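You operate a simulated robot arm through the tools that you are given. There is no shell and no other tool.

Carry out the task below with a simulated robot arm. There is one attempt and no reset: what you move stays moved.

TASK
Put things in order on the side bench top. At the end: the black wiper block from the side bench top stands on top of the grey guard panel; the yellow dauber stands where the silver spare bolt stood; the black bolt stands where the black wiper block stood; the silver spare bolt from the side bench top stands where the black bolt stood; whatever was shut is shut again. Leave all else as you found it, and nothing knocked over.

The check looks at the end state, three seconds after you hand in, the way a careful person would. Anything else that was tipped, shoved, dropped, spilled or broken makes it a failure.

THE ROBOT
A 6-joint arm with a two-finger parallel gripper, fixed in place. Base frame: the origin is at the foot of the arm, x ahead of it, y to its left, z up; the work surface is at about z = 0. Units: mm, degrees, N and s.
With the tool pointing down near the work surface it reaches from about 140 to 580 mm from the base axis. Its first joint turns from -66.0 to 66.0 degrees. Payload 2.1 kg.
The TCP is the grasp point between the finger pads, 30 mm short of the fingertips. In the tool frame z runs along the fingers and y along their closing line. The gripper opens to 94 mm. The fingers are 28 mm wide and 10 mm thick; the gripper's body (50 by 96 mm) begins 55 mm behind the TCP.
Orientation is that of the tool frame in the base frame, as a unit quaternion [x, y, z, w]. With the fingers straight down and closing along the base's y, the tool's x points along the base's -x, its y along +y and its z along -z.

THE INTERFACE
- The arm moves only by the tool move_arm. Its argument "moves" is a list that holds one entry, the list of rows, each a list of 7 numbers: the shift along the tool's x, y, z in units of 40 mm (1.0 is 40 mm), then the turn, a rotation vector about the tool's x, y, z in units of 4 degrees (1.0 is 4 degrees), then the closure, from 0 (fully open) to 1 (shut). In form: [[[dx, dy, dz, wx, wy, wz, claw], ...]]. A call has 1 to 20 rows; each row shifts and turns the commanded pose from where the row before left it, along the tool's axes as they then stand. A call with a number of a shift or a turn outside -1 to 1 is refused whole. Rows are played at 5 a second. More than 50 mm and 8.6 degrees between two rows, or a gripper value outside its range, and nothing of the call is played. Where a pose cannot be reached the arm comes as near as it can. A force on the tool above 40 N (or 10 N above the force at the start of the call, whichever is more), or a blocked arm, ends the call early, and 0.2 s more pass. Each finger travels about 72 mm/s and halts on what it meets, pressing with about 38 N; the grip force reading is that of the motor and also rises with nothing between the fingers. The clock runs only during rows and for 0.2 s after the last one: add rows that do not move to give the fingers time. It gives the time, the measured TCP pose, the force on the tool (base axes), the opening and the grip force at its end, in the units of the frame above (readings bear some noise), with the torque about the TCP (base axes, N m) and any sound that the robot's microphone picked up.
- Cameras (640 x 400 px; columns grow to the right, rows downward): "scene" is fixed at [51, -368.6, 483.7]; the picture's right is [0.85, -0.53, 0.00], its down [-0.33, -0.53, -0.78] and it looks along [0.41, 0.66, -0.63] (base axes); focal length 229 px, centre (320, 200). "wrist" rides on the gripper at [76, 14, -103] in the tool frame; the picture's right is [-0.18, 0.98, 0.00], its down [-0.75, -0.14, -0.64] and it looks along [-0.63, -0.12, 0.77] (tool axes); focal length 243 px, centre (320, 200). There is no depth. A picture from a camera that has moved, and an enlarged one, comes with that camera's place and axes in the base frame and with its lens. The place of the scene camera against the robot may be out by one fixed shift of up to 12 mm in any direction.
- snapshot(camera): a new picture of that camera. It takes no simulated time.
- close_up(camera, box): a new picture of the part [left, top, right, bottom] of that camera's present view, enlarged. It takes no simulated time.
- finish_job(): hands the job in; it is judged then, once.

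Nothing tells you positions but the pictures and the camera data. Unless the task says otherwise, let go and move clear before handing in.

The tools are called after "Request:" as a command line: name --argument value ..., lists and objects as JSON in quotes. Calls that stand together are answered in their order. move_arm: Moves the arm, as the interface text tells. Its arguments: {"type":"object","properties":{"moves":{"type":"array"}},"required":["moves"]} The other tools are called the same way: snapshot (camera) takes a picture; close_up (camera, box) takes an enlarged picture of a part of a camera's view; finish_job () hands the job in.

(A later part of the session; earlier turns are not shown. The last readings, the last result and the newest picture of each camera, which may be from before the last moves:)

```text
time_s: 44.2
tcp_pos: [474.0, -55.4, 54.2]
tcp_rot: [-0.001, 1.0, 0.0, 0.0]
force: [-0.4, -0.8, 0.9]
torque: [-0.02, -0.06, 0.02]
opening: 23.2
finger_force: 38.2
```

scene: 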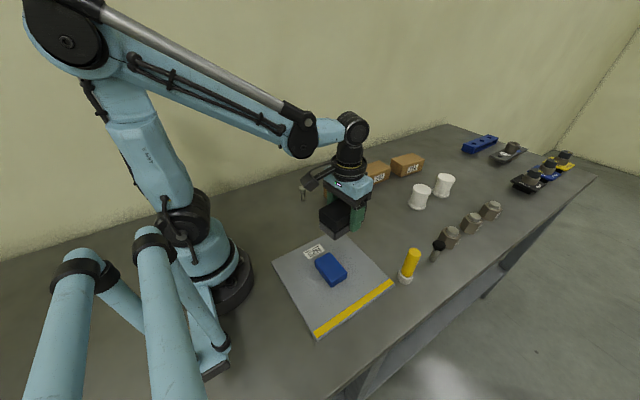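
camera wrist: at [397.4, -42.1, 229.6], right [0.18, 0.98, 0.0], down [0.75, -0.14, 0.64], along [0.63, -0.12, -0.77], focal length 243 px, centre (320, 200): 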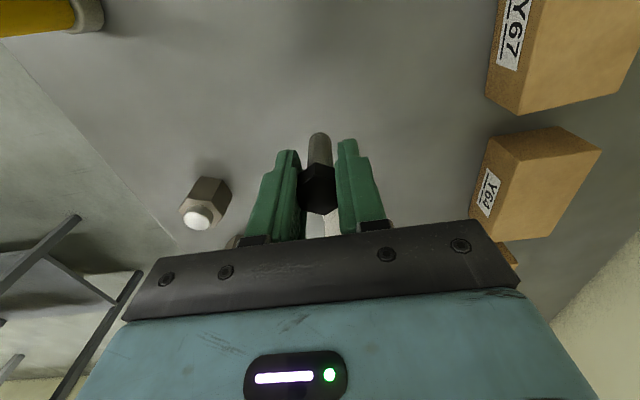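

The force is relieved and the bolt is at bench level. I settle it a fraction and open the fingers slowly.

Request:
move_arm --moves '[[[0, 0, 0.005, 0, 0, 0, 1], [0, 0, 0, 0, 0, 0, 0.85], [0, 0, 0, 0, 0, 0, 0.78], [0, 0, 0, 0, 0, 0, 0.74], [0, 0, 0, 0, 0, 0, 0.7], [0, 0, 0, 0, 0, 0, 0.65], [0, 0, 0, 0, 0, 0, 0.55], [0, 0, 0, 0, 0, 0, 0.4], [0, 0, 0, 0, 0, 0, 0.3], [0, 0, 0, 0, 0, 0, 0.3]]]'

Request:
close_up --camera "scene" --box '[370, 170, 430, 230]'

Request:
close_up --camera "wrist" --box '[240, 100, 420, 240]'

```text
time_s: 46.4
tcp_pos: [473.4, -56.1, 53.9]
tcp_rot: [-0.001, 1.0, 0.0, 0.001]
force: [-0.3, -0.2, 0.2]
torque: [-0.07, -0.03, 0.01]
opening: 65.8
finger_force: 0.1
```

```text
6.67 times, centred on (400, 200) of scene
camera zoom: at [51.0, -368.6, 483.7], right [0.85, -0.53, 0.0], down [-0.33, -0.53, -0.78], along [0.41, 0.66, -0.63], focal length 1525 px, centre (-213, 200)
```

zoom: 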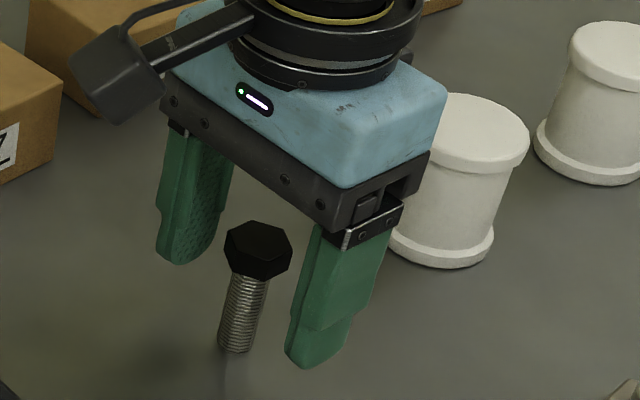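

```text
2.86 times, centred on (330, 170) of wrist
camera zoom: at [397.1, -42.5, 156.1], right [0.18, 0.98, 0.0], down [0.75, -0.14, 0.64], along [0.63, -0.12, -0.77], focal length 693 px, centre (291, 286)
```

zoom: 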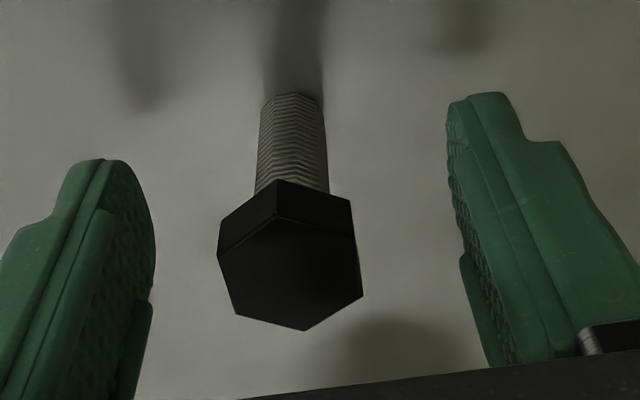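

The black bolt stands upright where the wiper block stood. I rise straight up and swing over to look at the silver bolt.

Request:
move_arm --moves '[[[0, 0, -0.2, 0, 0, 0, 0.3], [0, 0, -0.4, 0, 0, 0, 0.3], [0, 0, -0.6, 0, 0, 0, 0.2], [0, 0, -0.6, 0, 0, 0, 0.2], [0, 0, -0.7, 0, 0, 0, 0.2], [0.585, 0.539, 0, 0, 0, 0, 0.2], [0.585, 0.539, 0, 0, 0, 0, 0.2], [0.585, 0.539, 0, 0, 0, 0, 0.2], [0.585, 0.539, 0, 0, 0, 0, 0.2], [0.585, 0.539, 0, 0, 0, 0, 0.2], [0.585, 0.539, 0, 0, 0, 0, 0.2], [0.585, 0.539, 0, 0, 0, 0, 0.2], [0.585, 0.539, 0, 0, 0, 0, 0.2], [0.585, 0.539, 0, 0, 0, 0, 0.2], [0.585, 0.539, 0, 0, 0, 0, 0.2], [0, 0, 0, 0, 0, 0, 0.2], [0, 0, 0, 0, 0, 0, 0.2]]]'

Request:
snapshot --camera "wrist"

Request:
snapshot --camera "scene"

```text
time_s: 50.0
tcp_pos: [237.6, 159.8, 154.5]
tcp_rot: [-0.001, 1.0, 0.0, 0.0]
force: [0.4, -0.2, -0.5]
torque: [-0.01, 0.03, -0.03]
opening: 75.3
finger_force: 0.0
```

```text
taken
camera wrist: at [162.2, 172.8, 256.2], right [0.18, 0.98, 0.0], down [0.75, -0.14, 0.64], along [0.63, -0.12, -0.77], focal length 243 px, centre (320, 200)
```

wrist: 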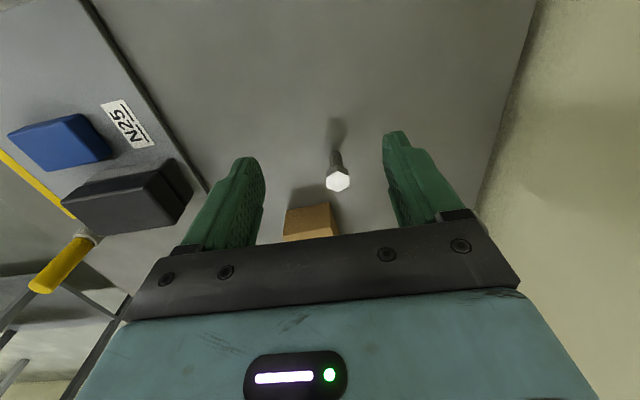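

```text
taken
```

scene: 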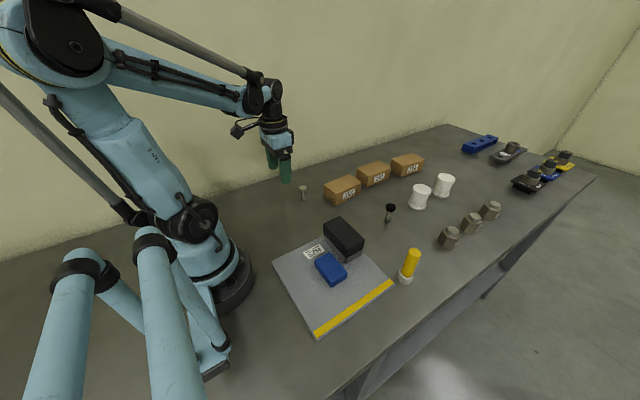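

The black bolt is standing well; the silver bolt is ahead of the gripper. I take an enlarged view to find its place and hex yaw.

Request:
close_up --camera "wrist" --box '[300, 130, 380, 210]'

Request:
close_up --camera "scene" --box '[270, 160, 350, 220]'

Request:
close_up --camera "scene" --box '[290, 180, 460, 300]'

```text
5.00 times, centred on (340, 170) of wrist
camera zoom: at [162.2, 172.8, 256.2], right [0.18, 0.98, 0.0], down [0.75, -0.14, 0.64], along [0.63, -0.12, -0.77], focal length 1213 px, centre (220, 350)
```

zoom: 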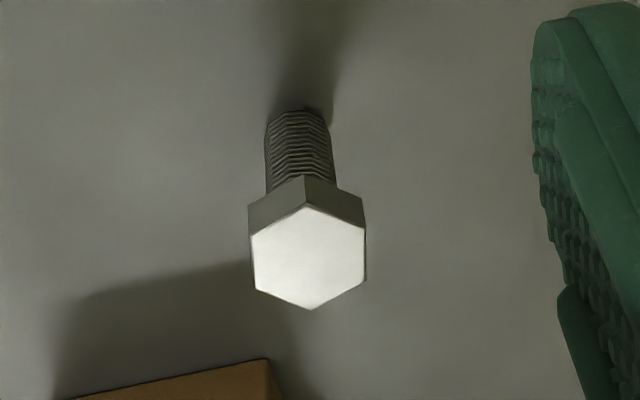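

```text
6.67 times, centred on (310, 190) of scene
camera zoom: at [51.0, -368.6, 483.7], right [0.85, -0.53, 0.0], down [-0.33, -0.53, -0.78], along [0.41, 0.66, -0.63], focal length 1525 px, centre (387, 267)
```

zoom: 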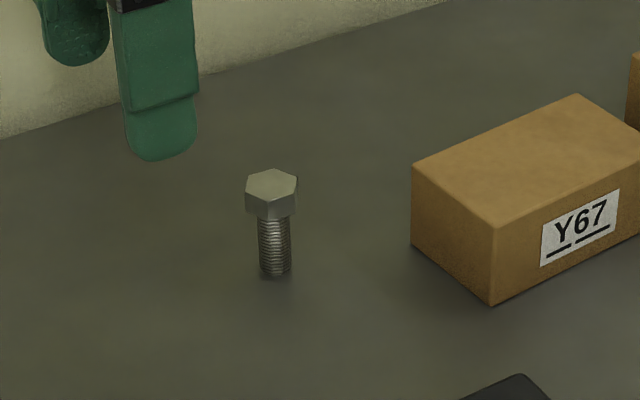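

```text
3.33 times, centred on (375, 240) of scene
camera zoom: at [51.0, -368.6, 483.7], right [0.85, -0.53, 0.0], down [-0.33, -0.53, -0.78], along [0.41, 0.66, -0.63], focal length 763 px, centre (137, 67)
```

zoom: 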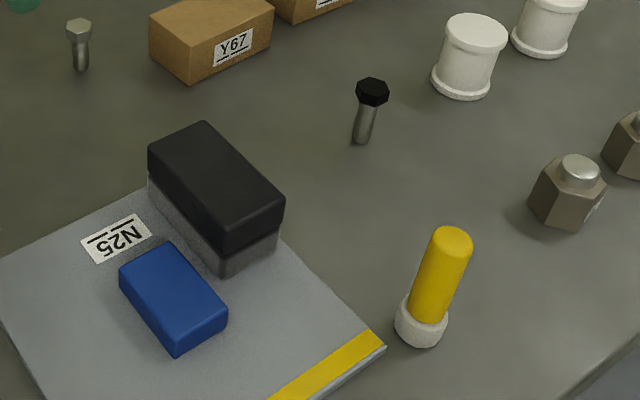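

The silver bolt stands at about (309,164), ~54 mm tall, hex yaw about -5°, with free space all round. I move above it with a -5° turn and check.

Request:
move_arm --moves '[[[-0.355, 0.0225, 0, 0, 0, 0, 0.2], [-0.355, 0.0225, 0, 0, 0, 0, 0.2], [-0.355, 0.0225, 0, 0, 0, 0, 0.2], [-0.355, 0.0225, 0, 0, 0, 0, 0.2], [-0.355, 0.0225, 0, 0, 0, 0, 0.2], [0, 0, 0, 0, 0, 0.61, 0.2], [0, 0, 0, 0, 0, 0.61, 0.2], [0, 0, 0.34, 0, 0, 0, 0.2], [0, 0, 0.34, 0, 0, 0, 0.2], [0, 0, 0.34, 0, 0, 0, 0.2], [0, 0, 0.34, 0, 0, 0, 0.2], [0, 0, 0, 0, 0, 0, 0.2], [0, 0, 0, 0, 0, 0, 0.2]]]'

Request:
snapshot --camera "wrist"

Request:
close_up --camera "wrist" --box '[260, 80, 400, 200]'

```text
time_s: 52.8
tcp_pos: [309.3, 164.1, 99.0]
tcp_rot: [0.041, 0.999, 0.0, 0.001]
force: [-0.1, -0.9, -0.6]
torque: [-0.03, -0.02, -0.02]
opening: 75.2
finger_force: 0.0
```

```text
taken
camera wrist: at [235.0, 183.8, 201.6], right [0.26, 0.96, 0.0], down [0.74, -0.2, 0.64], along [0.62, -0.17, -0.77], focal length 243 px, centre (320, 200)
```

wrist: 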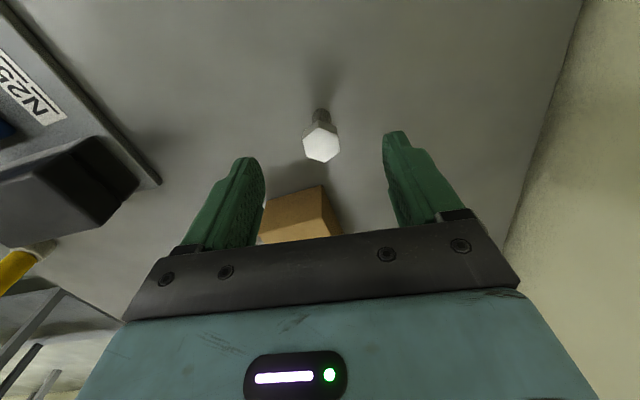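

```text
3.33 times, centred on (330, 140) of wrist
camera zoom: at [235.0, 183.8, 201.6], right [0.26, 0.96, 0.0], down [0.74, -0.2, 0.64], along [0.62, -0.17, -0.77], focal length 809 px, centre (287, 400)
```

zoom: 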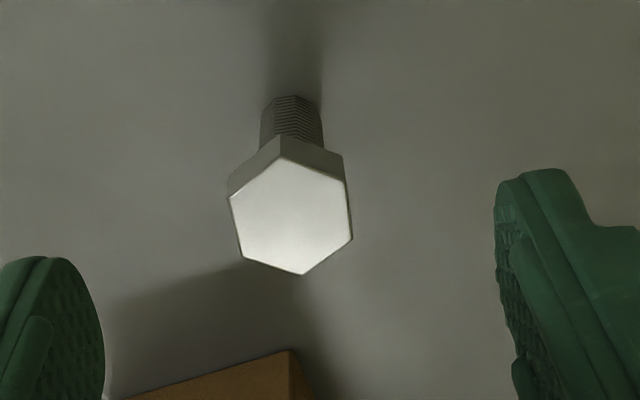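

The bolt centre reads (308.8,164.5), matching the gripper. I descend to the head's mid-height.

Request:
move_arm --moves '[[[0, 0.008, 0.35, 0, 0, 0, 0.2], [0, 0, 0.35, 0, 0, 0, 0.2], [0, 0, 0.3, 0, 0, 0, 0.2], [0, 0, 0.25, 0, 0, 0, 0.2], [0, 0, 0, 0, 0, 0, 0.3], [0, 0, 0, 0, 0, 0, 0.4]]]'

Request:
close_up --camera "wrist" --box '[240, 100, 420, 240]'

Request:
close_up --camera "scene" --box '[270, 130, 370, 220]'

```text
time_s: 54.2
tcp_pos: [309.1, 163.3, 50.1]
tcp_rot: [0.041, 0.999, -0.001, 0.001]
force: [0.6, 0.4, -0.1]
torque: [0.03, -0.03, 0.0]
opening: 56.4
finger_force: 0.1
```

```text
2.86 times, centred on (330, 170) of wrist
camera zoom: at [234.8, 184.0, 152.1], right [0.26, 0.96, 0.0], down [0.74, -0.2, 0.64], along [0.62, -0.17, -0.77], focal length 693 px, centre (291, 286)
```

zoom: 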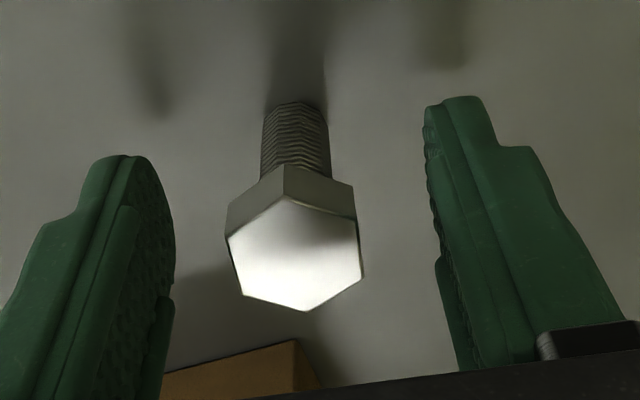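

```text
4.44 times, centred on (320, 175) of scene
camera zoom: at [51.0, -368.6, 483.7], right [0.85, -0.53, 0.0], down [-0.33, -0.53, -0.78], along [0.41, 0.66, -0.63], focal length 1017 px, centre (320, 311)
```

zoom: 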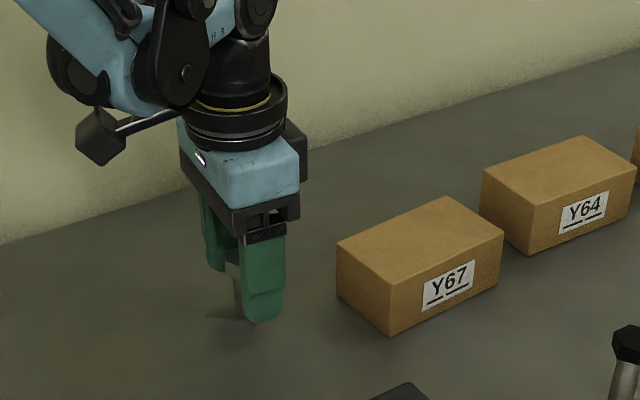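

The head is between the fingers, about 1 mm toward +y of centre. I shift 0.9 mm and close gently on the flats.

Request:
move_arm --moves '[[[0, 0.0225, 0, 0, 0, 0, 0.4], [0, 0, 0, 0, 0, 0, 0.55], [0, 0, 0, 0, 0, 0, 0.65], [0, 0, 0, 0, 0, 0, 0.7], [0, 0, 0, 0, 0, 0, 0.72], [0, 0, 0, 0, 0, 0, 0.74], [0, 0, 0, 0, 0, 0, 0.76], [0, 0, 0, 0, 0, 0, 0.8], [0, 0, 0, 0, 0, 0, 0.9], [0, 0, 0, 0, 0, 0, 1], [0, 0, 0, 0, 0, 0, 1]]]'

Request:
close_up --camera "wrist" --box '[240, 100, 420, 240]'

```text
time_s: 56.6
tcp_pos: [311.2, 166.4, 50.5]
tcp_rot: [0.042, 0.999, 0.0, 0.001]
force: [-0.2, 0.8, 0.3]
torque: [0.01, 0.04, 0.01]
opening: 23.2
finger_force: 37.9
```

```text
2.86 times, centred on (330, 170) of wrist
camera zoom: at [235.0, 185.0, 152.2], right [0.26, 0.96, 0.0], down [0.74, -0.2, 0.64], along [0.62, -0.17, -0.77], focal length 693 px, centre (291, 286)
```

zoom: 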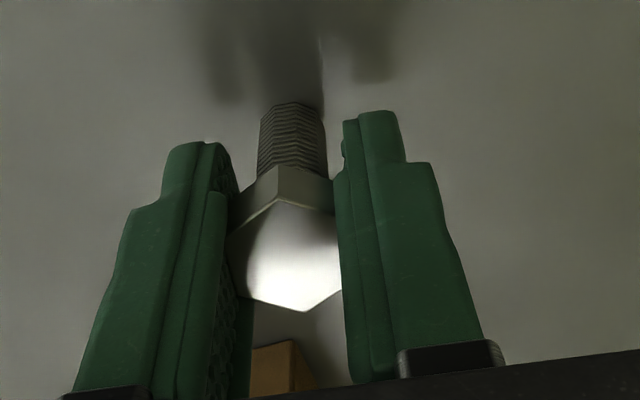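

The silver bolt is gripped (23 mm flats), standing place (309,165). I lift it and turn the gripper back to straight.

Request:
move_arm --moves '[[[0, 0, -0.1, 0, 0, 0, 1], [0, 0, -0.2, 0, 0, 0, 1], [0, 0, -0.3, 0, 0, 0, 1], [0, 0, -0.4, 0, 0, 0, 1], [0, 0, -0.5, 0, 0, 0, 1], [0, 0, -0.5, 0, 0, 0, 1], [0, 0, -0.5, 0, 0, 0, 1], [0, 0, 0, 0, 0, -0.4, 1], [0, 0, 0, 0, 0, -0.4, 1], [0, 0, 0, 0, 0, -0.4, 1], [0, 0, 0, 0, 0, 0, 1]]]'

Request:
snapshot --camera "wrist"

```text
time_s: 59.0
tcp_pos: [310.7, 164.9, 149.8]
tcp_rot: [0.0, 1.0, 0.0, 0.001]
force: [-0.1, 0.1, -0.8]
torque: [-0.01, -0.03, 0.01]
opening: 23.3
finger_force: 38.3
```

```text
taken
camera wrist: at [233.7, 178.6, 251.8], right [0.18, 0.98, 0.0], down [0.75, -0.14, 0.64], along [0.63, -0.12, -0.77], focal length 243 px, centre (320, 200)
```

wrist: 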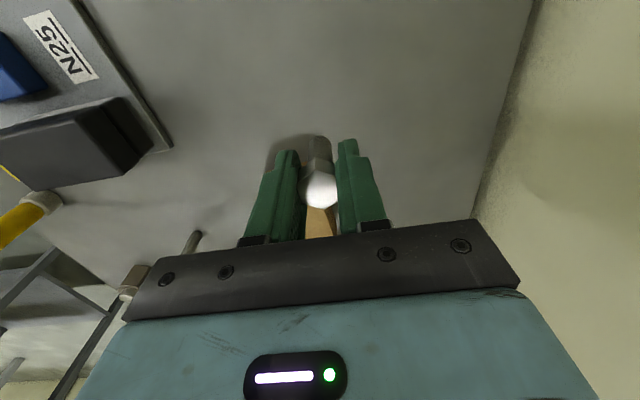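

The bolt is lifted and straight. I carry it across to where the black bolt stood, (470.5,-216).

Request:
move_arm --moves '[[[-0.0831, -0.1955, 0, 0, 0, 0, 1], [-0.1661, -0.391, 0, 0, 0, 0, 1], [-0.2492, -0.5865, 0, 0, 0, 0, 1], [-0.2769, -0.6517, 0, 0, 0, 0, 1], [-0.2769, -0.6517, 0, 0, 0, 0, 1], [-0.2769, -0.6517, 0, 0, 0, 0, 1], [-0.2769, -0.6517, 0, 0, 0, 0, 1], [-0.2769, -0.6517, 0, 0, 0, 0, 1], [-0.2769, -0.6517, 0, 0, 0, 0, 1], [-0.2769, -0.6517, 0, 0, 0, 0, 1], [-0.2769, -0.6517, 0, 0, 0, 0, 1], [-0.2769, -0.6517, 0, 0, 0, 0, 1], [-0.2769, -0.6517, 0, 0, 0, 0, 1], [-0.2769, -0.6517, 0, 0, 0, 0, 1], [-0.2492, -0.5865, 0, 0, 0, 0, 1], [-0.1661, -0.391, 0, 0, 0, 0, 1], [-0.0831, -0.1955, 0, 0, 0, 0, 1], [0, 0, 0, 0, 0, 0, 1], [0, 0, 0, 0, 0, 0, 1]]]'

Request:
snapshot --camera "wrist"

Request:
snapshot --camera "scene"

```text
time_s: 63.0
tcp_pos: [471.2, -214.4, 148.7]
tcp_rot: [0.0, 1.0, 0.0, 0.001]
force: [0.7, -0.2, -1.0]
torque: [0.01, -0.01, 0.01]
opening: 23.0
finger_force: 37.8
```

```text
taken
camera wrist: at [396.3, -201.9, 251.5], right [0.18, 0.98, 0.0], down [0.75, -0.14, 0.64], along [0.63, -0.12, -0.77], focal length 243 px, centre (320, 200)
```

wrist: 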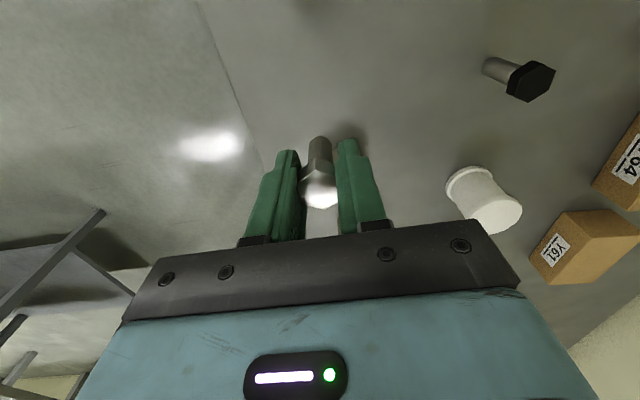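

```text
taken
```

scene: 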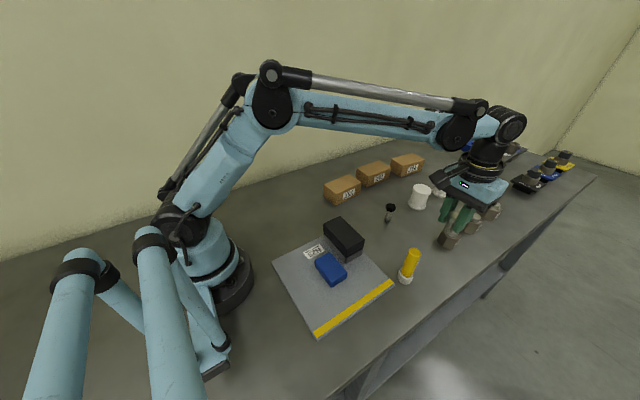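

The bolt hangs over the black bolt's old place, clear of the neighbouring pieces. I lower it to about 4 mm above the bench.

Request:
move_arm --moves '[[[0.018, 0, 0.2, 0, 0, 0, 1], [0, 0, 0.4, 0, 0, 0, 1], [0, 0, 0.4, 0, 0, 0, 1], [0, 0, 0.4, 0, 0, 0, 1], [0, 0, 0.4, 0, 0, 0, 1], [0, 0, 0.3, 0, 0, 0, 1], [0, 0, 0.175, 0, 0, 0, 1], [0, 0, 0.1, 0, 0, 0, 1], [0, 0, 0, 0, 0, 0, 1], [0, 0, 0, 0, 0, 0, 1]]]'

Request:
close_up --camera "scene" --box '[390, 190, 510, 290]'

Request:
close_up --camera "wrist" --box '[240, 100, 420, 240]'

```text
time_s: 65.2
tcp_pos: [470.4, -215.0, 53.7]
tcp_rot: [-0.001, 1.0, 0.001, 0.001]
force: [0.0, -0.5, -1.1]
torque: [-0.04, 0.01, -0.02]
opening: 23.5
finger_force: 38.1
```

```text
4.00 times, centred on (450, 240) of scene
camera zoom: at [51.0, -368.6, 483.7], right [0.85, -0.53, 0.0], down [-0.33, -0.53, -0.78], along [0.41, 0.66, -0.63], focal length 915 px, centre (-200, 40)
```

zoom: 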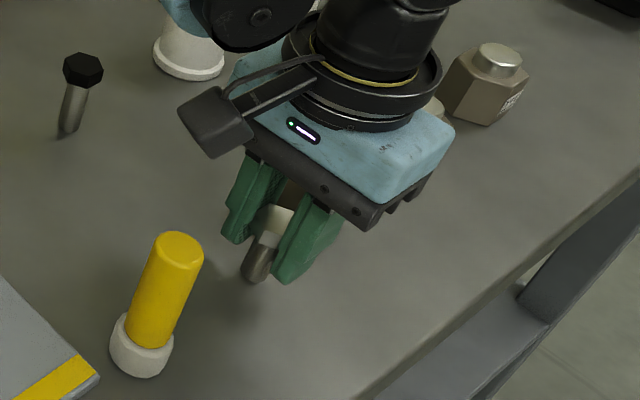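

```text
2.86 times, centred on (330, 170) of wrist
camera zoom: at [395.4, -202.0, 156.5], right [0.18, 0.98, 0.0], down [0.75, -0.14, 0.64], along [0.63, -0.12, -0.77], focal length 693 px, centre (291, 286)
```

zoom: 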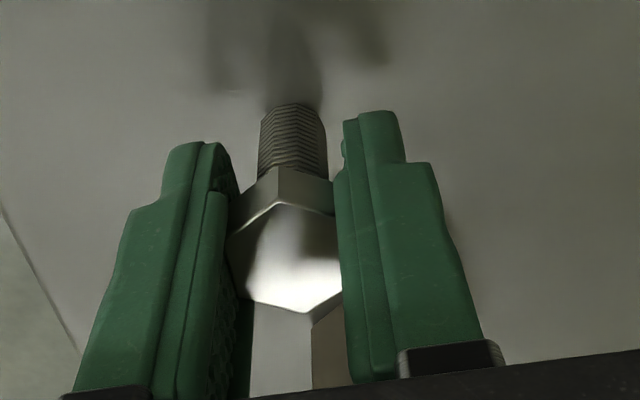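

About 4 mm remains. I lower in small steps and watch the force.

Request:
move_arm --moves '[[[0, 0, 0.04, 0, 0, 0, 1], [0, 0, 0.03, 0, 0, 0, 1], [0, 0, 0.03, 0, 0, 0, 1], [0, 0, 0, 0, 0, 0, 1], [0, 0, 0, 0, 0, 0, 1]]]'

```text
time_s: 66.4
tcp_pos: [470.9, -216.2, 50.4]
tcp_rot: [-0.001, 1.0, 0.001, 0.001]
force: [0.8, 0.0, -1.0]
torque: [0.01, -0.02, -0.01]
opening: 23.4
finger_force: 38.6
```

Request:
move_arm --moves '[[[0, 0, 0.012, 0, 0, 0, 1], [0, 0, 0, 0, 0, 0, 1], [0, 0, 0, 0, 0, 0, 1]]]'

```text
time_s: 67.2
tcp_pos: [471.2, -216.1, 49.9]
tcp_rot: [-0.001, 1.0, -0.001, 0.001]
force: [-0.4, 0.8, -1.7]
torque: [-0.01, 0.02, 0.02]
opening: 23.3
finger_force: 37.7
```

Still no contact force, so the shank is a fraction of a millimetre above the bench. I step down a little more.

Request:
move_arm --moves '[[[0, 0, 0.012, 0, 0, 0, 1], [0, 0, 0, 0, 0, 0, 1], [0, 0, 0, 0, 0, 0, 1]]]'

```text
time_s: 68.0
tcp_pos: [471.6, -214.6, 50.4]
tcp_rot: [-0.001, 1.0, 0.0, 0.001]
force: [1.6, -0.5, 7.3]
torque: [-0.01, -0.11, -0.03]
opening: 23.3
finger_force: 38.1
```

Light contact (7 N). I open the fingers slowly.

Request:
move_arm --moves '[[[0, 0, -0.003, 0, 0, 0, 1], [0, 0, 0, 0, 0, 0, 0.85], [0, 0, 0, 0, 0, 0, 0.78], [0, 0, 0, 0, 0, 0, 0.74], [0, 0, 0, 0, 0, 0, 0.7], [0, 0, 0, 0, 0, 0, 0.65], [0, 0, 0, 0, 0, 0, 0.55], [0, 0, 0, 0, 0, 0, 0.4], [0, 0, 0, 0, 0, 0, 0.3], [0, 0, 0, 0, 0, 0, 0.3]]]'

Request:
close_up --camera "scene" --box '[390, 190, 510, 290]'

Request:
close_up --camera "wrist" --box '[240, 100, 420, 240]'

```text
time_s: 70.2
tcp_pos: [471.1, -215.4, 49.7]
tcp_rot: [0.0, 1.0, 0.0, 0.001]
force: [-0.2, -0.1, 0.9]
torque: [0.01, -0.01, -0.01]
opening: 65.8
finger_force: 0.0
```

```text
4.00 times, centred on (450, 240) of scene
camera zoom: at [51.0, -368.6, 483.7], right [0.85, -0.53, 0.0], down [-0.33, -0.53, -0.78], along [0.41, 0.66, -0.63], focal length 915 px, centre (-200, 40)
```

zoom: 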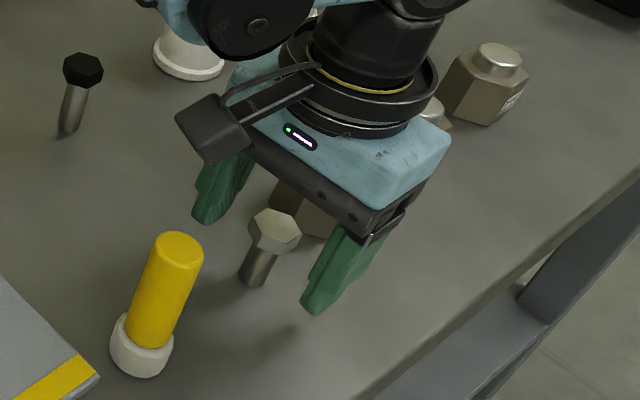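

```text
2.86 times, centred on (330, 170) of wrist
camera zoom: at [395.4, -202.0, 151.9], right [0.18, 0.98, 0.0], down [0.75, -0.14, 0.64], along [0.63, -0.12, -0.77], focal length 693 px, centre (291, 286)
```

zoom: 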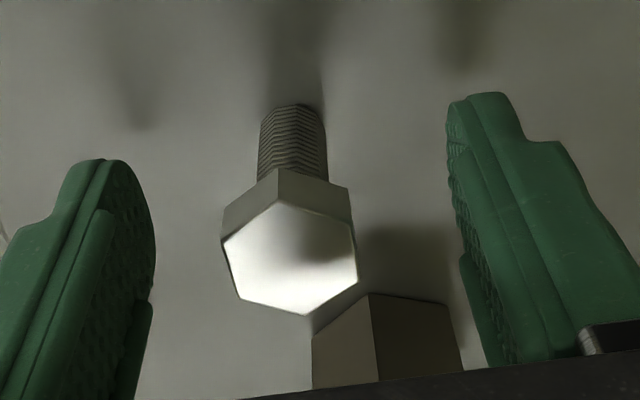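

The silver bolt stands upright at the black bolt's old place. I rise straight up and back off to view the dauber.

Request:
move_arm --moves '[[[0, 0, -0.2, 0, 0, 0, 0.3], [0, 0, -0.4, 0, 0, 0, 0.3], [0, 0, -0.6, 0, 0, 0, 0.3], [0, 0, -0.7, 0, 0, 0, 0.2], [0, 0, -0.7, 0, 0, 0, 0.2], [0, 0, -0.2, 0, 0, 0, 0.2], [0.575, -0.01, 0, 0, 0, 0, 0.2], [0.575, -0.01, 0, 0, 0, 0, 0.2], [0.575, -0.01, 0, 0, 0, 0, 0.2], [0.575, -0.01, 0, 0, 0, 0, 0.2], [0.575, -0.01, 0, 0, 0, 0, 0.2], [0.575, -0.01, 0, 0, 0, 0, 0.2], [0.575, -0.01, 0, 0, 0, 0, 0.2], [0, 0, 0, 0, 0, 0, 0.2], [0, 0, 0, 0, 0, 0, 0.2]]]'

Request:
snapshot --camera "wrist"

Request:
close_up --camera "wrist" --box '[270, 90, 370, 190]'

Request:
close_up --camera "scene" --box '[390, 190, 510, 290]'

```text
time_s: 73.4
tcp_pos: [311.0, -218.3, 160.8]
tcp_rot: [-0.001, 1.0, 0.001, 0.0]
force: [1.0, 0.1, -0.4]
torque: [-0.01, 0.01, 0.01]
opening: 75.3
finger_force: 0.1
```

```text
taken
camera wrist: at [234.1, -205.0, 263.2], right [0.18, 0.98, 0.0], down [0.75, -0.14, 0.64], along [0.63, -0.12, -0.77], focal length 243 px, centre (320, 200)
```

wrist: 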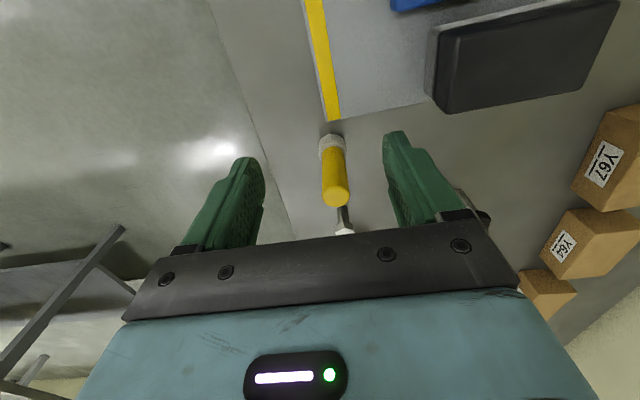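

```text
4.00 times, centred on (320, 140) of wrist
camera zoom: at [234.1, -205.0, 263.2], right [0.18, 0.98, 0.0], down [0.75, -0.14, 0.64], along [0.63, -0.12, -0.77], focal length 970 px, centre (320, 440)
```

zoom: 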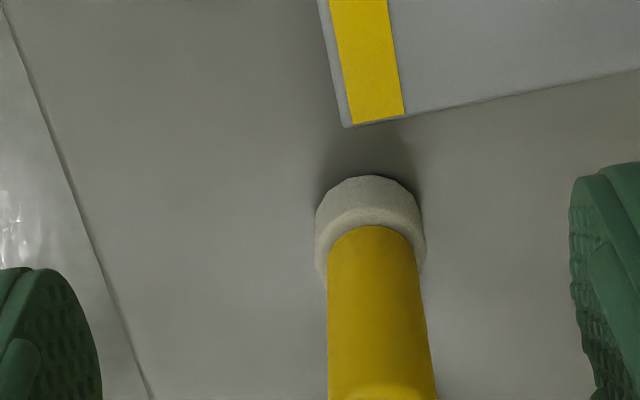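

```text
4.00 times, centred on (450, 240) of scene
camera zoom: at [51.0, -368.6, 483.7], right [0.85, -0.53, 0.0], down [-0.33, -0.53, -0.78], along [0.41, 0.66, -0.63], focal length 915 px, centre (-200, 40)
```

zoom: 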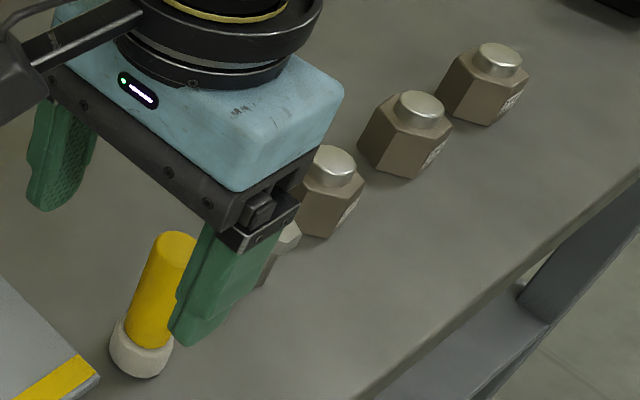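

The dauber stands at (370,-216), about 93 mm tall with a handle near 24 mm thick. I move above it and check alignment.

Request:
move_arm --moves '[[[-0.375, 0.017, 0, 0, 0, 0, 0.2], [-0.375, 0.017, 0, 0, 0, 0, 0.2], [-0.375, 0.017, 0, 0, 0, 0, 0.2], [-0.375, 0.017, 0, 0, 0, 0, 0.2], [0, 0, 0.2, 0, 0, 0, 0.2], [0, 0, 0, 0, 0, 0, 0.2], [0, 0, 0, 0, 0, 0, 0.2]]]'

Request:
snapshot --camera "wrist"

Request:
close_up --camera "wrist" --box '[260, 70, 400, 190]'

Request:
close_up --camera "scene" --box '[370, 160, 490, 300]'

```text
time_s: 75.0
tcp_pos: [369.5, -215.6, 152.9]
tcp_rot: [-0.001, 1.0, 0.0, 0.001]
force: [-0.1, 1.0, 1.5]
torque: [0.04, -0.02, 0.05]
opening: 75.3
finger_force: 0.0
```

```text
taken
camera wrist: at [294.5, -201.7, 255.5], right [0.18, 0.98, 0.0], down [0.75, -0.14, 0.64], along [0.63, -0.12, -0.77], focal length 243 px, centre (320, 200)
```

wrist: 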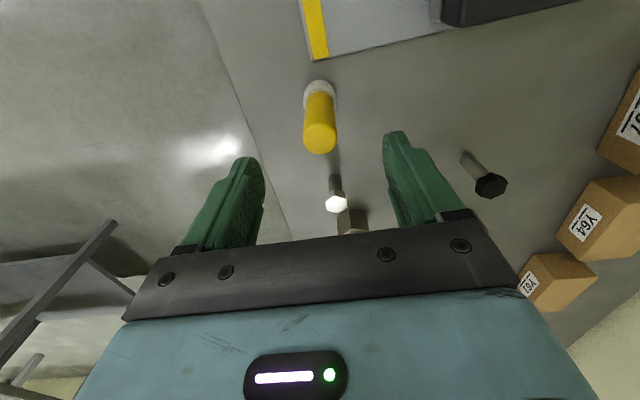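

```text
3.33 times, centred on (330, 130) of wrist
camera zoom: at [294.5, -201.7, 255.5], right [0.18, 0.98, 0.0], down [0.75, -0.14, 0.64], along [0.63, -0.12, -0.77], focal length 809 px, centre (287, 433)
```

zoom: 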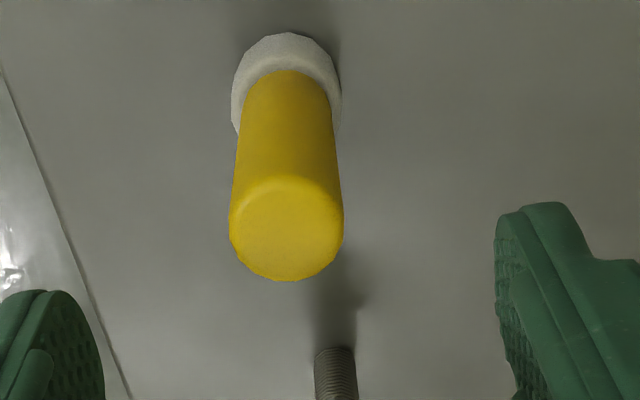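

```text
2.86 times, centred on (430, 230) of scene
camera zoom: at [51.0, -368.6, 483.7], right [0.85, -0.53, 0.0], down [-0.33, -0.53, -0.78], along [0.41, 0.66, -0.63], focal length 654 px, centre (6, 114)
```

zoom: 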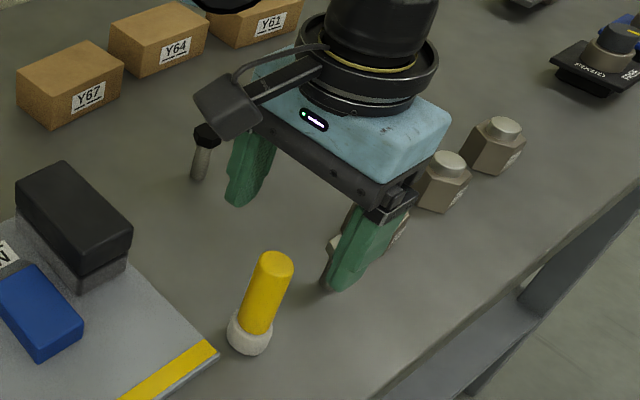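

The dauber is centred under the gripper within a millimetre. I descend to the middle of its handle.

Request:
move_arm --moves '[[[-0.0125, -0.01, 0.3, 0, 0, 0, 0.2], [0, 0, 0.4, 0, 0, 0, 0.2], [0, 0, 0.4, 0, 0, 0, 0.2], [0, 0, 0.4, 0, 0, 0, 0.2], [0, 0, 0.4, 0, 0, 0, 0.2], [0, 0, 0.29, 0, 0, 0, 0.2], [0, 0, 0, 0, 0, 0, 0.3], [0, 0, 0, 0, 0, 0, 0.4]]]'

Request:
snapshot --camera "wrist"

Request:
close_up --camera "scene" --box '[370, 200, 470, 300]'

```text
time_s: 76.8
tcp_pos: [370.9, -215.8, 66.5]
tcp_rot: [-0.001, 1.0, 0.0, 0.0]
force: [0.4, -0.1, -0.2]
torque: [0.01, -0.01, 0.01]
opening: 56.4
finger_force: 0.0
```

```text
taken
camera wrist: at [295.3, -202.3, 168.1], right [0.18, 0.98, 0.0], down [0.75, -0.14, 0.64], along [0.63, -0.12, -0.77], focal length 243 px, centre (320, 200)
```

wrist: 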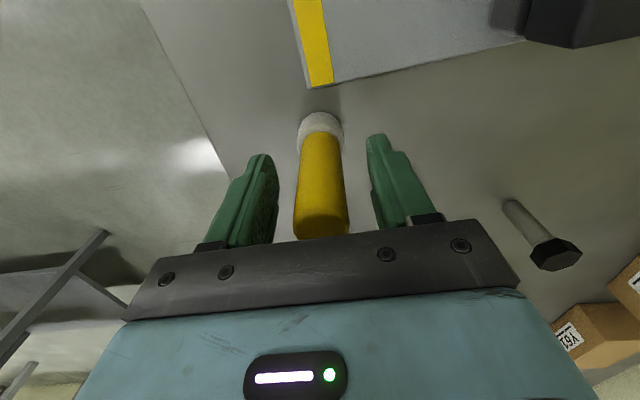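

```text
4.00 times, centred on (420, 250) of scene
camera zoom: at [51.0, -368.6, 483.7], right [0.85, -0.53, 0.0], down [-0.33, -0.53, -0.78], along [0.41, 0.66, -0.63], focal length 915 px, centre (-80, 0)
```

zoom: 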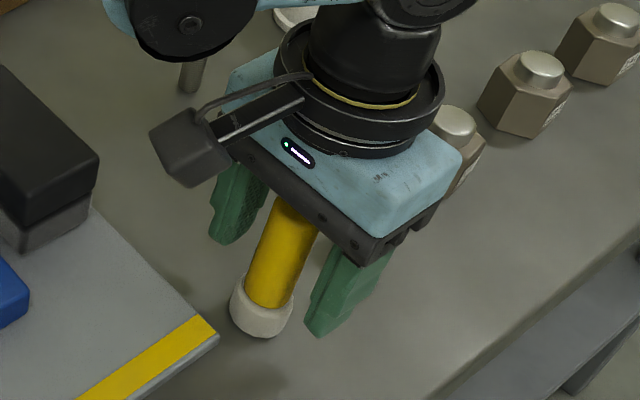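

The handle is between the fingers, centred. I close gently.

Request:
move_arm --moves '[[[0, 0, 0, 0, 0, 0, 0.55], [0, 0, 0, 0, 0, 0, 0.65], [0, 0, 0, 0, 0, 0, 0.69], [0, 0, 0, 0, 0, 0, 0.71], [0, 0, 0, 0, 0, 0, 0.73], [0, 0, 0, 0, 0, 0, 0.75], [0, 0, 0, 0, 0, 0, 0.77], [0, 0, 0, 0, 0, 0, 0.82], [0, 0, 0, 0, 0, 0, 0.9], [0, 0, 0, 0, 0, 0, 1], [0, 0, 0, 0, 0, 0, 1]]]'

Request:
snapshot --camera "wrist"

Request:
close_up --camera "scene" --box '[370, 200, 470, 300]'

```text
time_s: 79.2
tcp_pos: [370.3, -215.3, 67.6]
tcp_rot: [0.0, 1.0, -0.001, 0.001]
force: [0.0, 0.3, -0.3]
torque: [0.02, -0.02, 0.01]
opening: 23.6
finger_force: 38.2
```

```text
taken
camera wrist: at [295.3, -202.3, 168.2], right [0.18, 0.98, 0.0], down [0.75, -0.14, 0.64], along [0.63, -0.12, -0.77], focal length 243 px, centre (320, 200)
```

wrist: 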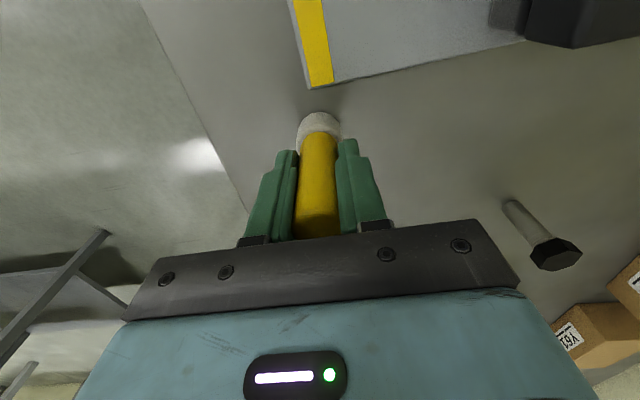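

```text
4.00 times, centred on (420, 250) of scene
camera zoom: at [51.0, -368.6, 483.7], right [0.85, -0.53, 0.0], down [-0.33, -0.53, -0.78], along [0.41, 0.66, -0.63], focal length 915 px, centre (-80, 0)
```

zoom: 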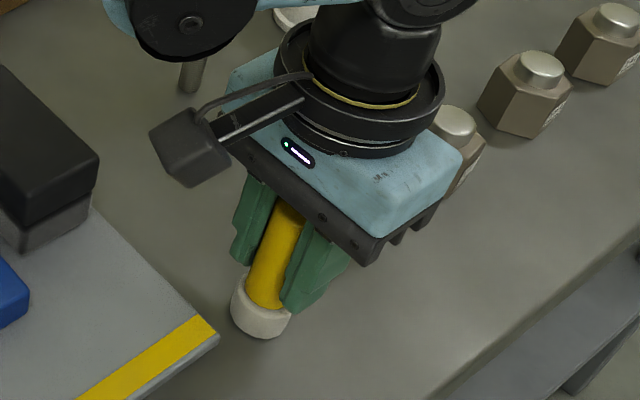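

The dauber is gripped and upright. I lift it about 103 mm, then check before the carry.

Request:
move_arm --moves '[[[0, 0, -0.1, 0, 0, 0, 1], [0, 0, -0.25, 0, 0, 0, 1], [0, 0, -0.4, 0, 0, 0, 1], [0, 0, -0.5, 0, 0, 0, 1], [0, 0, -0.5, 0, 0, 0, 1], [0, 0, -0.5, 0, 0, 0, 1], [0, 0, -0.325, 0, 0, 0, 1], [0, 0, 0, 0, 0, 0, 1], [0, 0, 0, 0, 0, 0, 1]]]'

Request:
snapshot --camera "wrist"

Request:
close_up --camera "scene" --box '[360, 140, 500, 300]'

```text
time_s: 81.2
tcp_pos: [371.3, -215.0, 168.4]
tcp_rot: [0.0, 1.0, 0.001, 0.001]
force: [0.4, 0.2, -0.7]
torque: [0.01, 0.01, 0.01]
opening: 23.4
finger_force: 37.8
```

```text
taken
camera wrist: at [295.2, -202.4, 271.0], right [0.18, 0.98, 0.0], down [0.75, -0.14, 0.64], along [0.63, -0.12, -0.77], focal length 243 px, centre (320, 200)
```

wrist: 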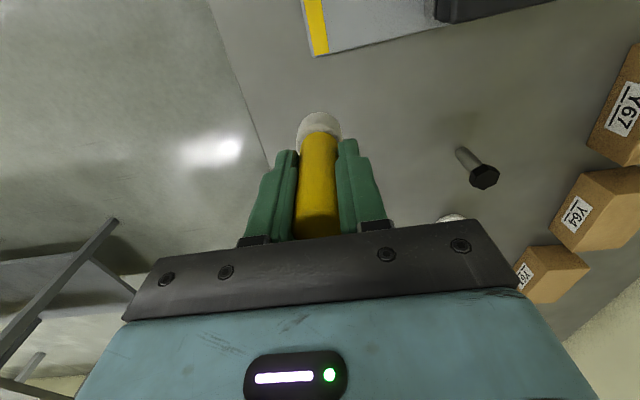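

```text
2.50 times, centred on (430, 220) of scene
camera zoom: at [51.0, -368.6, 483.7], right [0.85, -0.53, 0.0], down [-0.33, -0.53, -0.78], along [0.41, 0.66, -0.63], focal length 572 px, centre (45, 150)
```

zoom: 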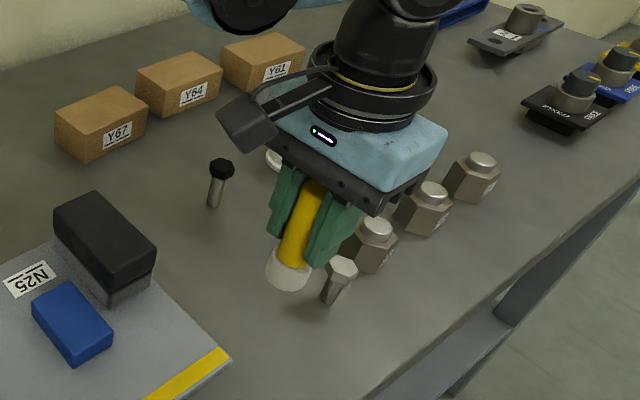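

The dauber hangs straight, well clear of everything. I carry it to where the silver bolt stood, (309,165).

Request:
move_arm --moves '[[[0.0317, 0.1957, 0, 0, 0, 0, 1], [0.0633, 0.3913, 0, 0, 0, 0, 1], [0.095, 0.587, 0, 0, 0, 0, 1], [0.1055, 0.6522, 0, 0, 0, 0, 1], [0.1055, 0.6522, 0, 0, 0, 0, 1], [0.1055, 0.6522, 0, 0, 0, 0, 1], [0.1055, 0.6522, 0, 0, 0, 0, 1], [0.1055, 0.6522, 0, 0, 0, 0, 1], [0.1055, 0.6522, 0, 0, 0, 0, 1], [0.1055, 0.6522, 0, 0, 0, 0, 1], [0.1055, 0.6522, 0, 0, 0, 0, 1], [0.1055, 0.6522, 0, 0, 0, 0, 1], [0.1055, 0.6522, 0, 0, 0, 0, 1], [0.1055, 0.6522, 0, 0, 0, 0, 1], [0.095, 0.587, 0, 0, 0, 0, 1], [0.0633, 0.3913, 0, 0, 0, 0, 1], [0.0317, 0.1957, 0, 0, 0, 0, 1], [0, 0, 0, 0, 0, 0, 1], [0, 0, 0, 0, 0, 0, 1]]]'

Request:
snapshot --camera "wrist"

Request:
snapshot --camera "scene"

```text
time_s: 85.2
tcp_pos: [309.4, 166.7, 169.1]
tcp_rot: [-0.001, 1.0, 0.001, 0.001]
force: [0.5, 0.5, -0.3]
torque: [0.01, 0.02, -0.03]
opening: 23.6
finger_force: 38.5
```

```text
taken
camera wrist: at [232.8, 179.1, 271.4], right [0.18, 0.98, 0.0], down [0.75, -0.14, 0.64], along [0.63, -0.12, -0.77], focal length 243 px, centre (320, 200)
```

wrist: 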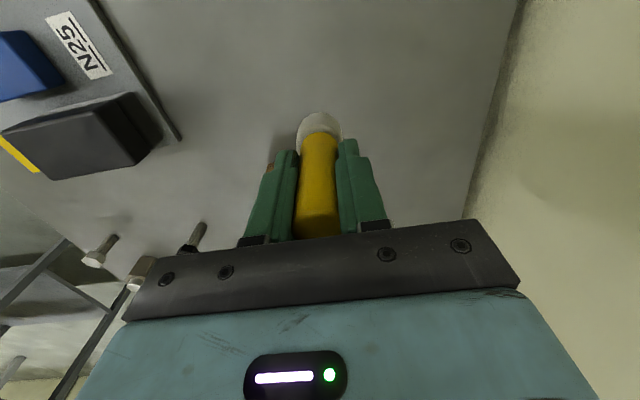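

```text
taken
```

scene: 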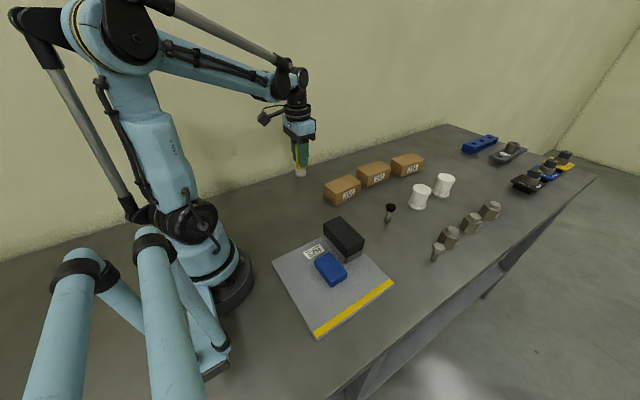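

The dauber is above the silver bolt's old place. I lower it to about 5 mm above the bench.

Request:
move_arm --moves '[[[-0.018, -0.01, 0.2, 0, 0, 0, 1], [0, 0, 0.4, 0, 0, 0, 1], [0, 0, 0.4, 0, 0, 0, 1], [0, 0, 0.4, 0, 0, 0, 1], [0, 0, 0.4, 0, 0, 0, 1], [0, 0, 0.35, 0, 0, 0, 1], [0, 0, 0.2, 0, 0, 0, 1], [0, 0, 0.1, 0, 0, 0, 1], [0, 0, 0, 0, 0, 0, 1], [0, 0, 0, 0, 0, 0, 1]]]'

Request:
snapshot --camera "wrist"

Request:
close_up --camera "scene" --box '[260, 130, 360, 220]'

```text
time_s: 87.4
tcp_pos: [309.6, 165.3, 70.2]
tcp_rot: [-0.001, 1.0, 0.0, 0.001]
force: [0.2, -0.7, -0.9]
torque: [-0.02, -0.01, -0.02]
opening: 23.6
finger_force: 37.7
```

```text
taken
camera wrist: at [234.0, 177.9, 172.6], right [0.18, 0.98, 0.0], down [0.75, -0.14, 0.64], along [0.63, -0.12, -0.77], focal length 243 px, centre (320, 200)
```

wrist: 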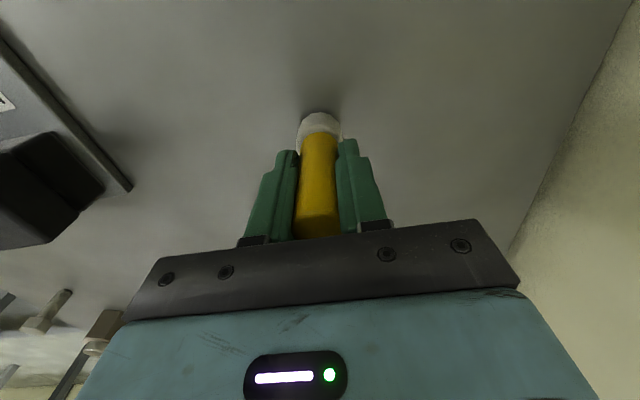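

```text
4.44 times, centred on (310, 175) of scene
camera zoom: at [51.0, -368.6, 483.7], right [0.85, -0.53, 0.0], down [-0.33, -0.53, -0.78], along [0.41, 0.66, -0.63], focal length 1017 px, centre (364, 311)
```

zoom: 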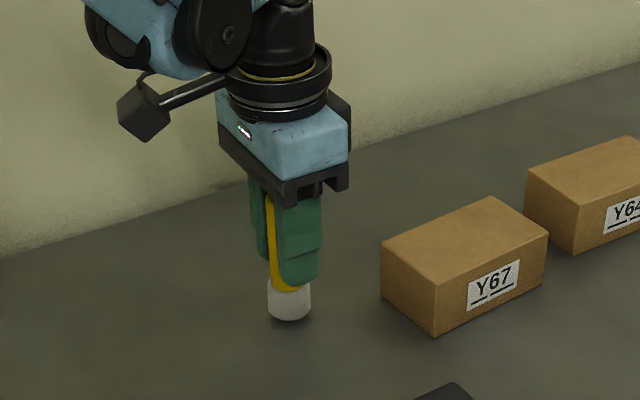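

About 4 mm above the bench, within 1 mm of the target. I lower in small steps.

Request:
move_arm --moves '[[[0, 0.01, 0.04, 0, 0, 0, 1], [0, 0, 0.03, 0, 0, 0, 1], [0, 0, 0.03, 0, 0, 0, 1], [0, 0, 0, 0, 0, 0, 1], [0, 0, 0, 0, 0, 0, 1]]]'

```text
time_s: 88.6
tcp_pos: [310.6, 164.9, 66.9]
tcp_rot: [0.0, 1.0, 0.0, 0.001]
force: [0.9, 0.1, -0.7]
torque: [0.0, 0.02, 0.01]
opening: 23.8
finger_force: 38.3
```

Request:
move_arm --moves '[[[0, 0, 0.014, 0, 0, 0, 1], [0, 0, 0, 0, 0, 0, 1], [0, 0, 0, 0, 0, 0, 1]]]'

```text
time_s: 89.4
tcp_pos: [308.4, 164.3, 66.6]
tcp_rot: [-0.001, 1.0, 0.0, 0.001]
force: [0.0, 0.2, 1.5]
torque: [-0.01, -0.02, 0.02]
opening: 23.5
finger_force: 37.8
```

The force has barely begun to change, so the foot is at the surface. One more half-millimetre step to be sure of contact.

Request:
move_arm --moves '[[[0, 0, 0.01, 0, 0, 0, 1], [0, 0, 0, 0, 0, 0, 1], [0, 0, 0, 0, 0, 0, 1]]]'

```text
time_s: 90.2
tcp_pos: [309.3, 164.5, 66.8]
tcp_rot: [0.0, 1.0, 0.0, 0.001]
force: [-1.6, 0.3, 7.0]
torque: [0.01, 0.11, -0.02]
opening: 23.7
finger_force: 38.1
```

Light contact (7 N) is confirmed. I open the fingers slowly.

Request:
move_arm --moves '[[[0, 0, -0.003, 0, 0, 0, 1], [0, 0, 0, 0, 0, 0, 0.85], [0, 0, 0, 0, 0, 0, 0.78], [0, 0, 0, 0, 0, 0, 0.74], [0, 0, 0, 0, 0, 0, 0.7], [0, 0, 0, 0, 0, 0, 0.65], [0, 0, 0, 0, 0, 0, 0.55], [0, 0, 0, 0, 0, 0, 0.4], [0, 0, 0, 0, 0, 0, 0.3], [0, 0, 0, 0, 0, 0, 0.3]]]'

Request:
snapshot --camera "wrist"

Request:
close_up --camera "scene" --box '[260, 130, 360, 220]'

```text
time_s: 92.4
tcp_pos: [310.3, 165.8, 65.2]
tcp_rot: [-0.001, 1.0, 0.0, 0.0]
force: [-0.9, -0.2, -0.2]
torque: [-0.01, 0.0, 0.01]
opening: 65.6
finger_force: 0.0
```

```text
taken
camera wrist: at [234.0, 178.4, 168.1], right [0.18, 0.98, 0.0], down [0.75, -0.14, 0.64], along [0.63, -0.12, -0.77], focal length 243 px, centre (320, 200)
```

wrist: 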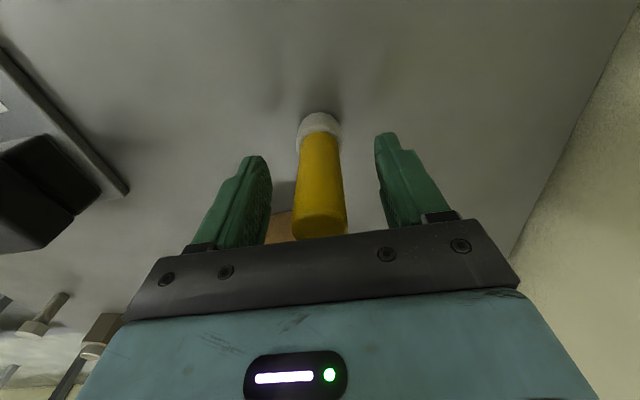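

```text
4.44 times, centred on (310, 175) of scene
camera zoom: at [51.0, -368.6, 483.7], right [0.85, -0.53, 0.0], down [-0.33, -0.53, -0.78], along [0.41, 0.66, -0.63], focal length 1017 px, centre (364, 311)
```

zoom: 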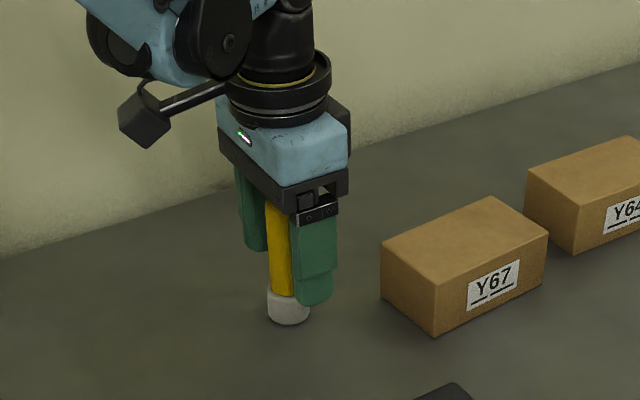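

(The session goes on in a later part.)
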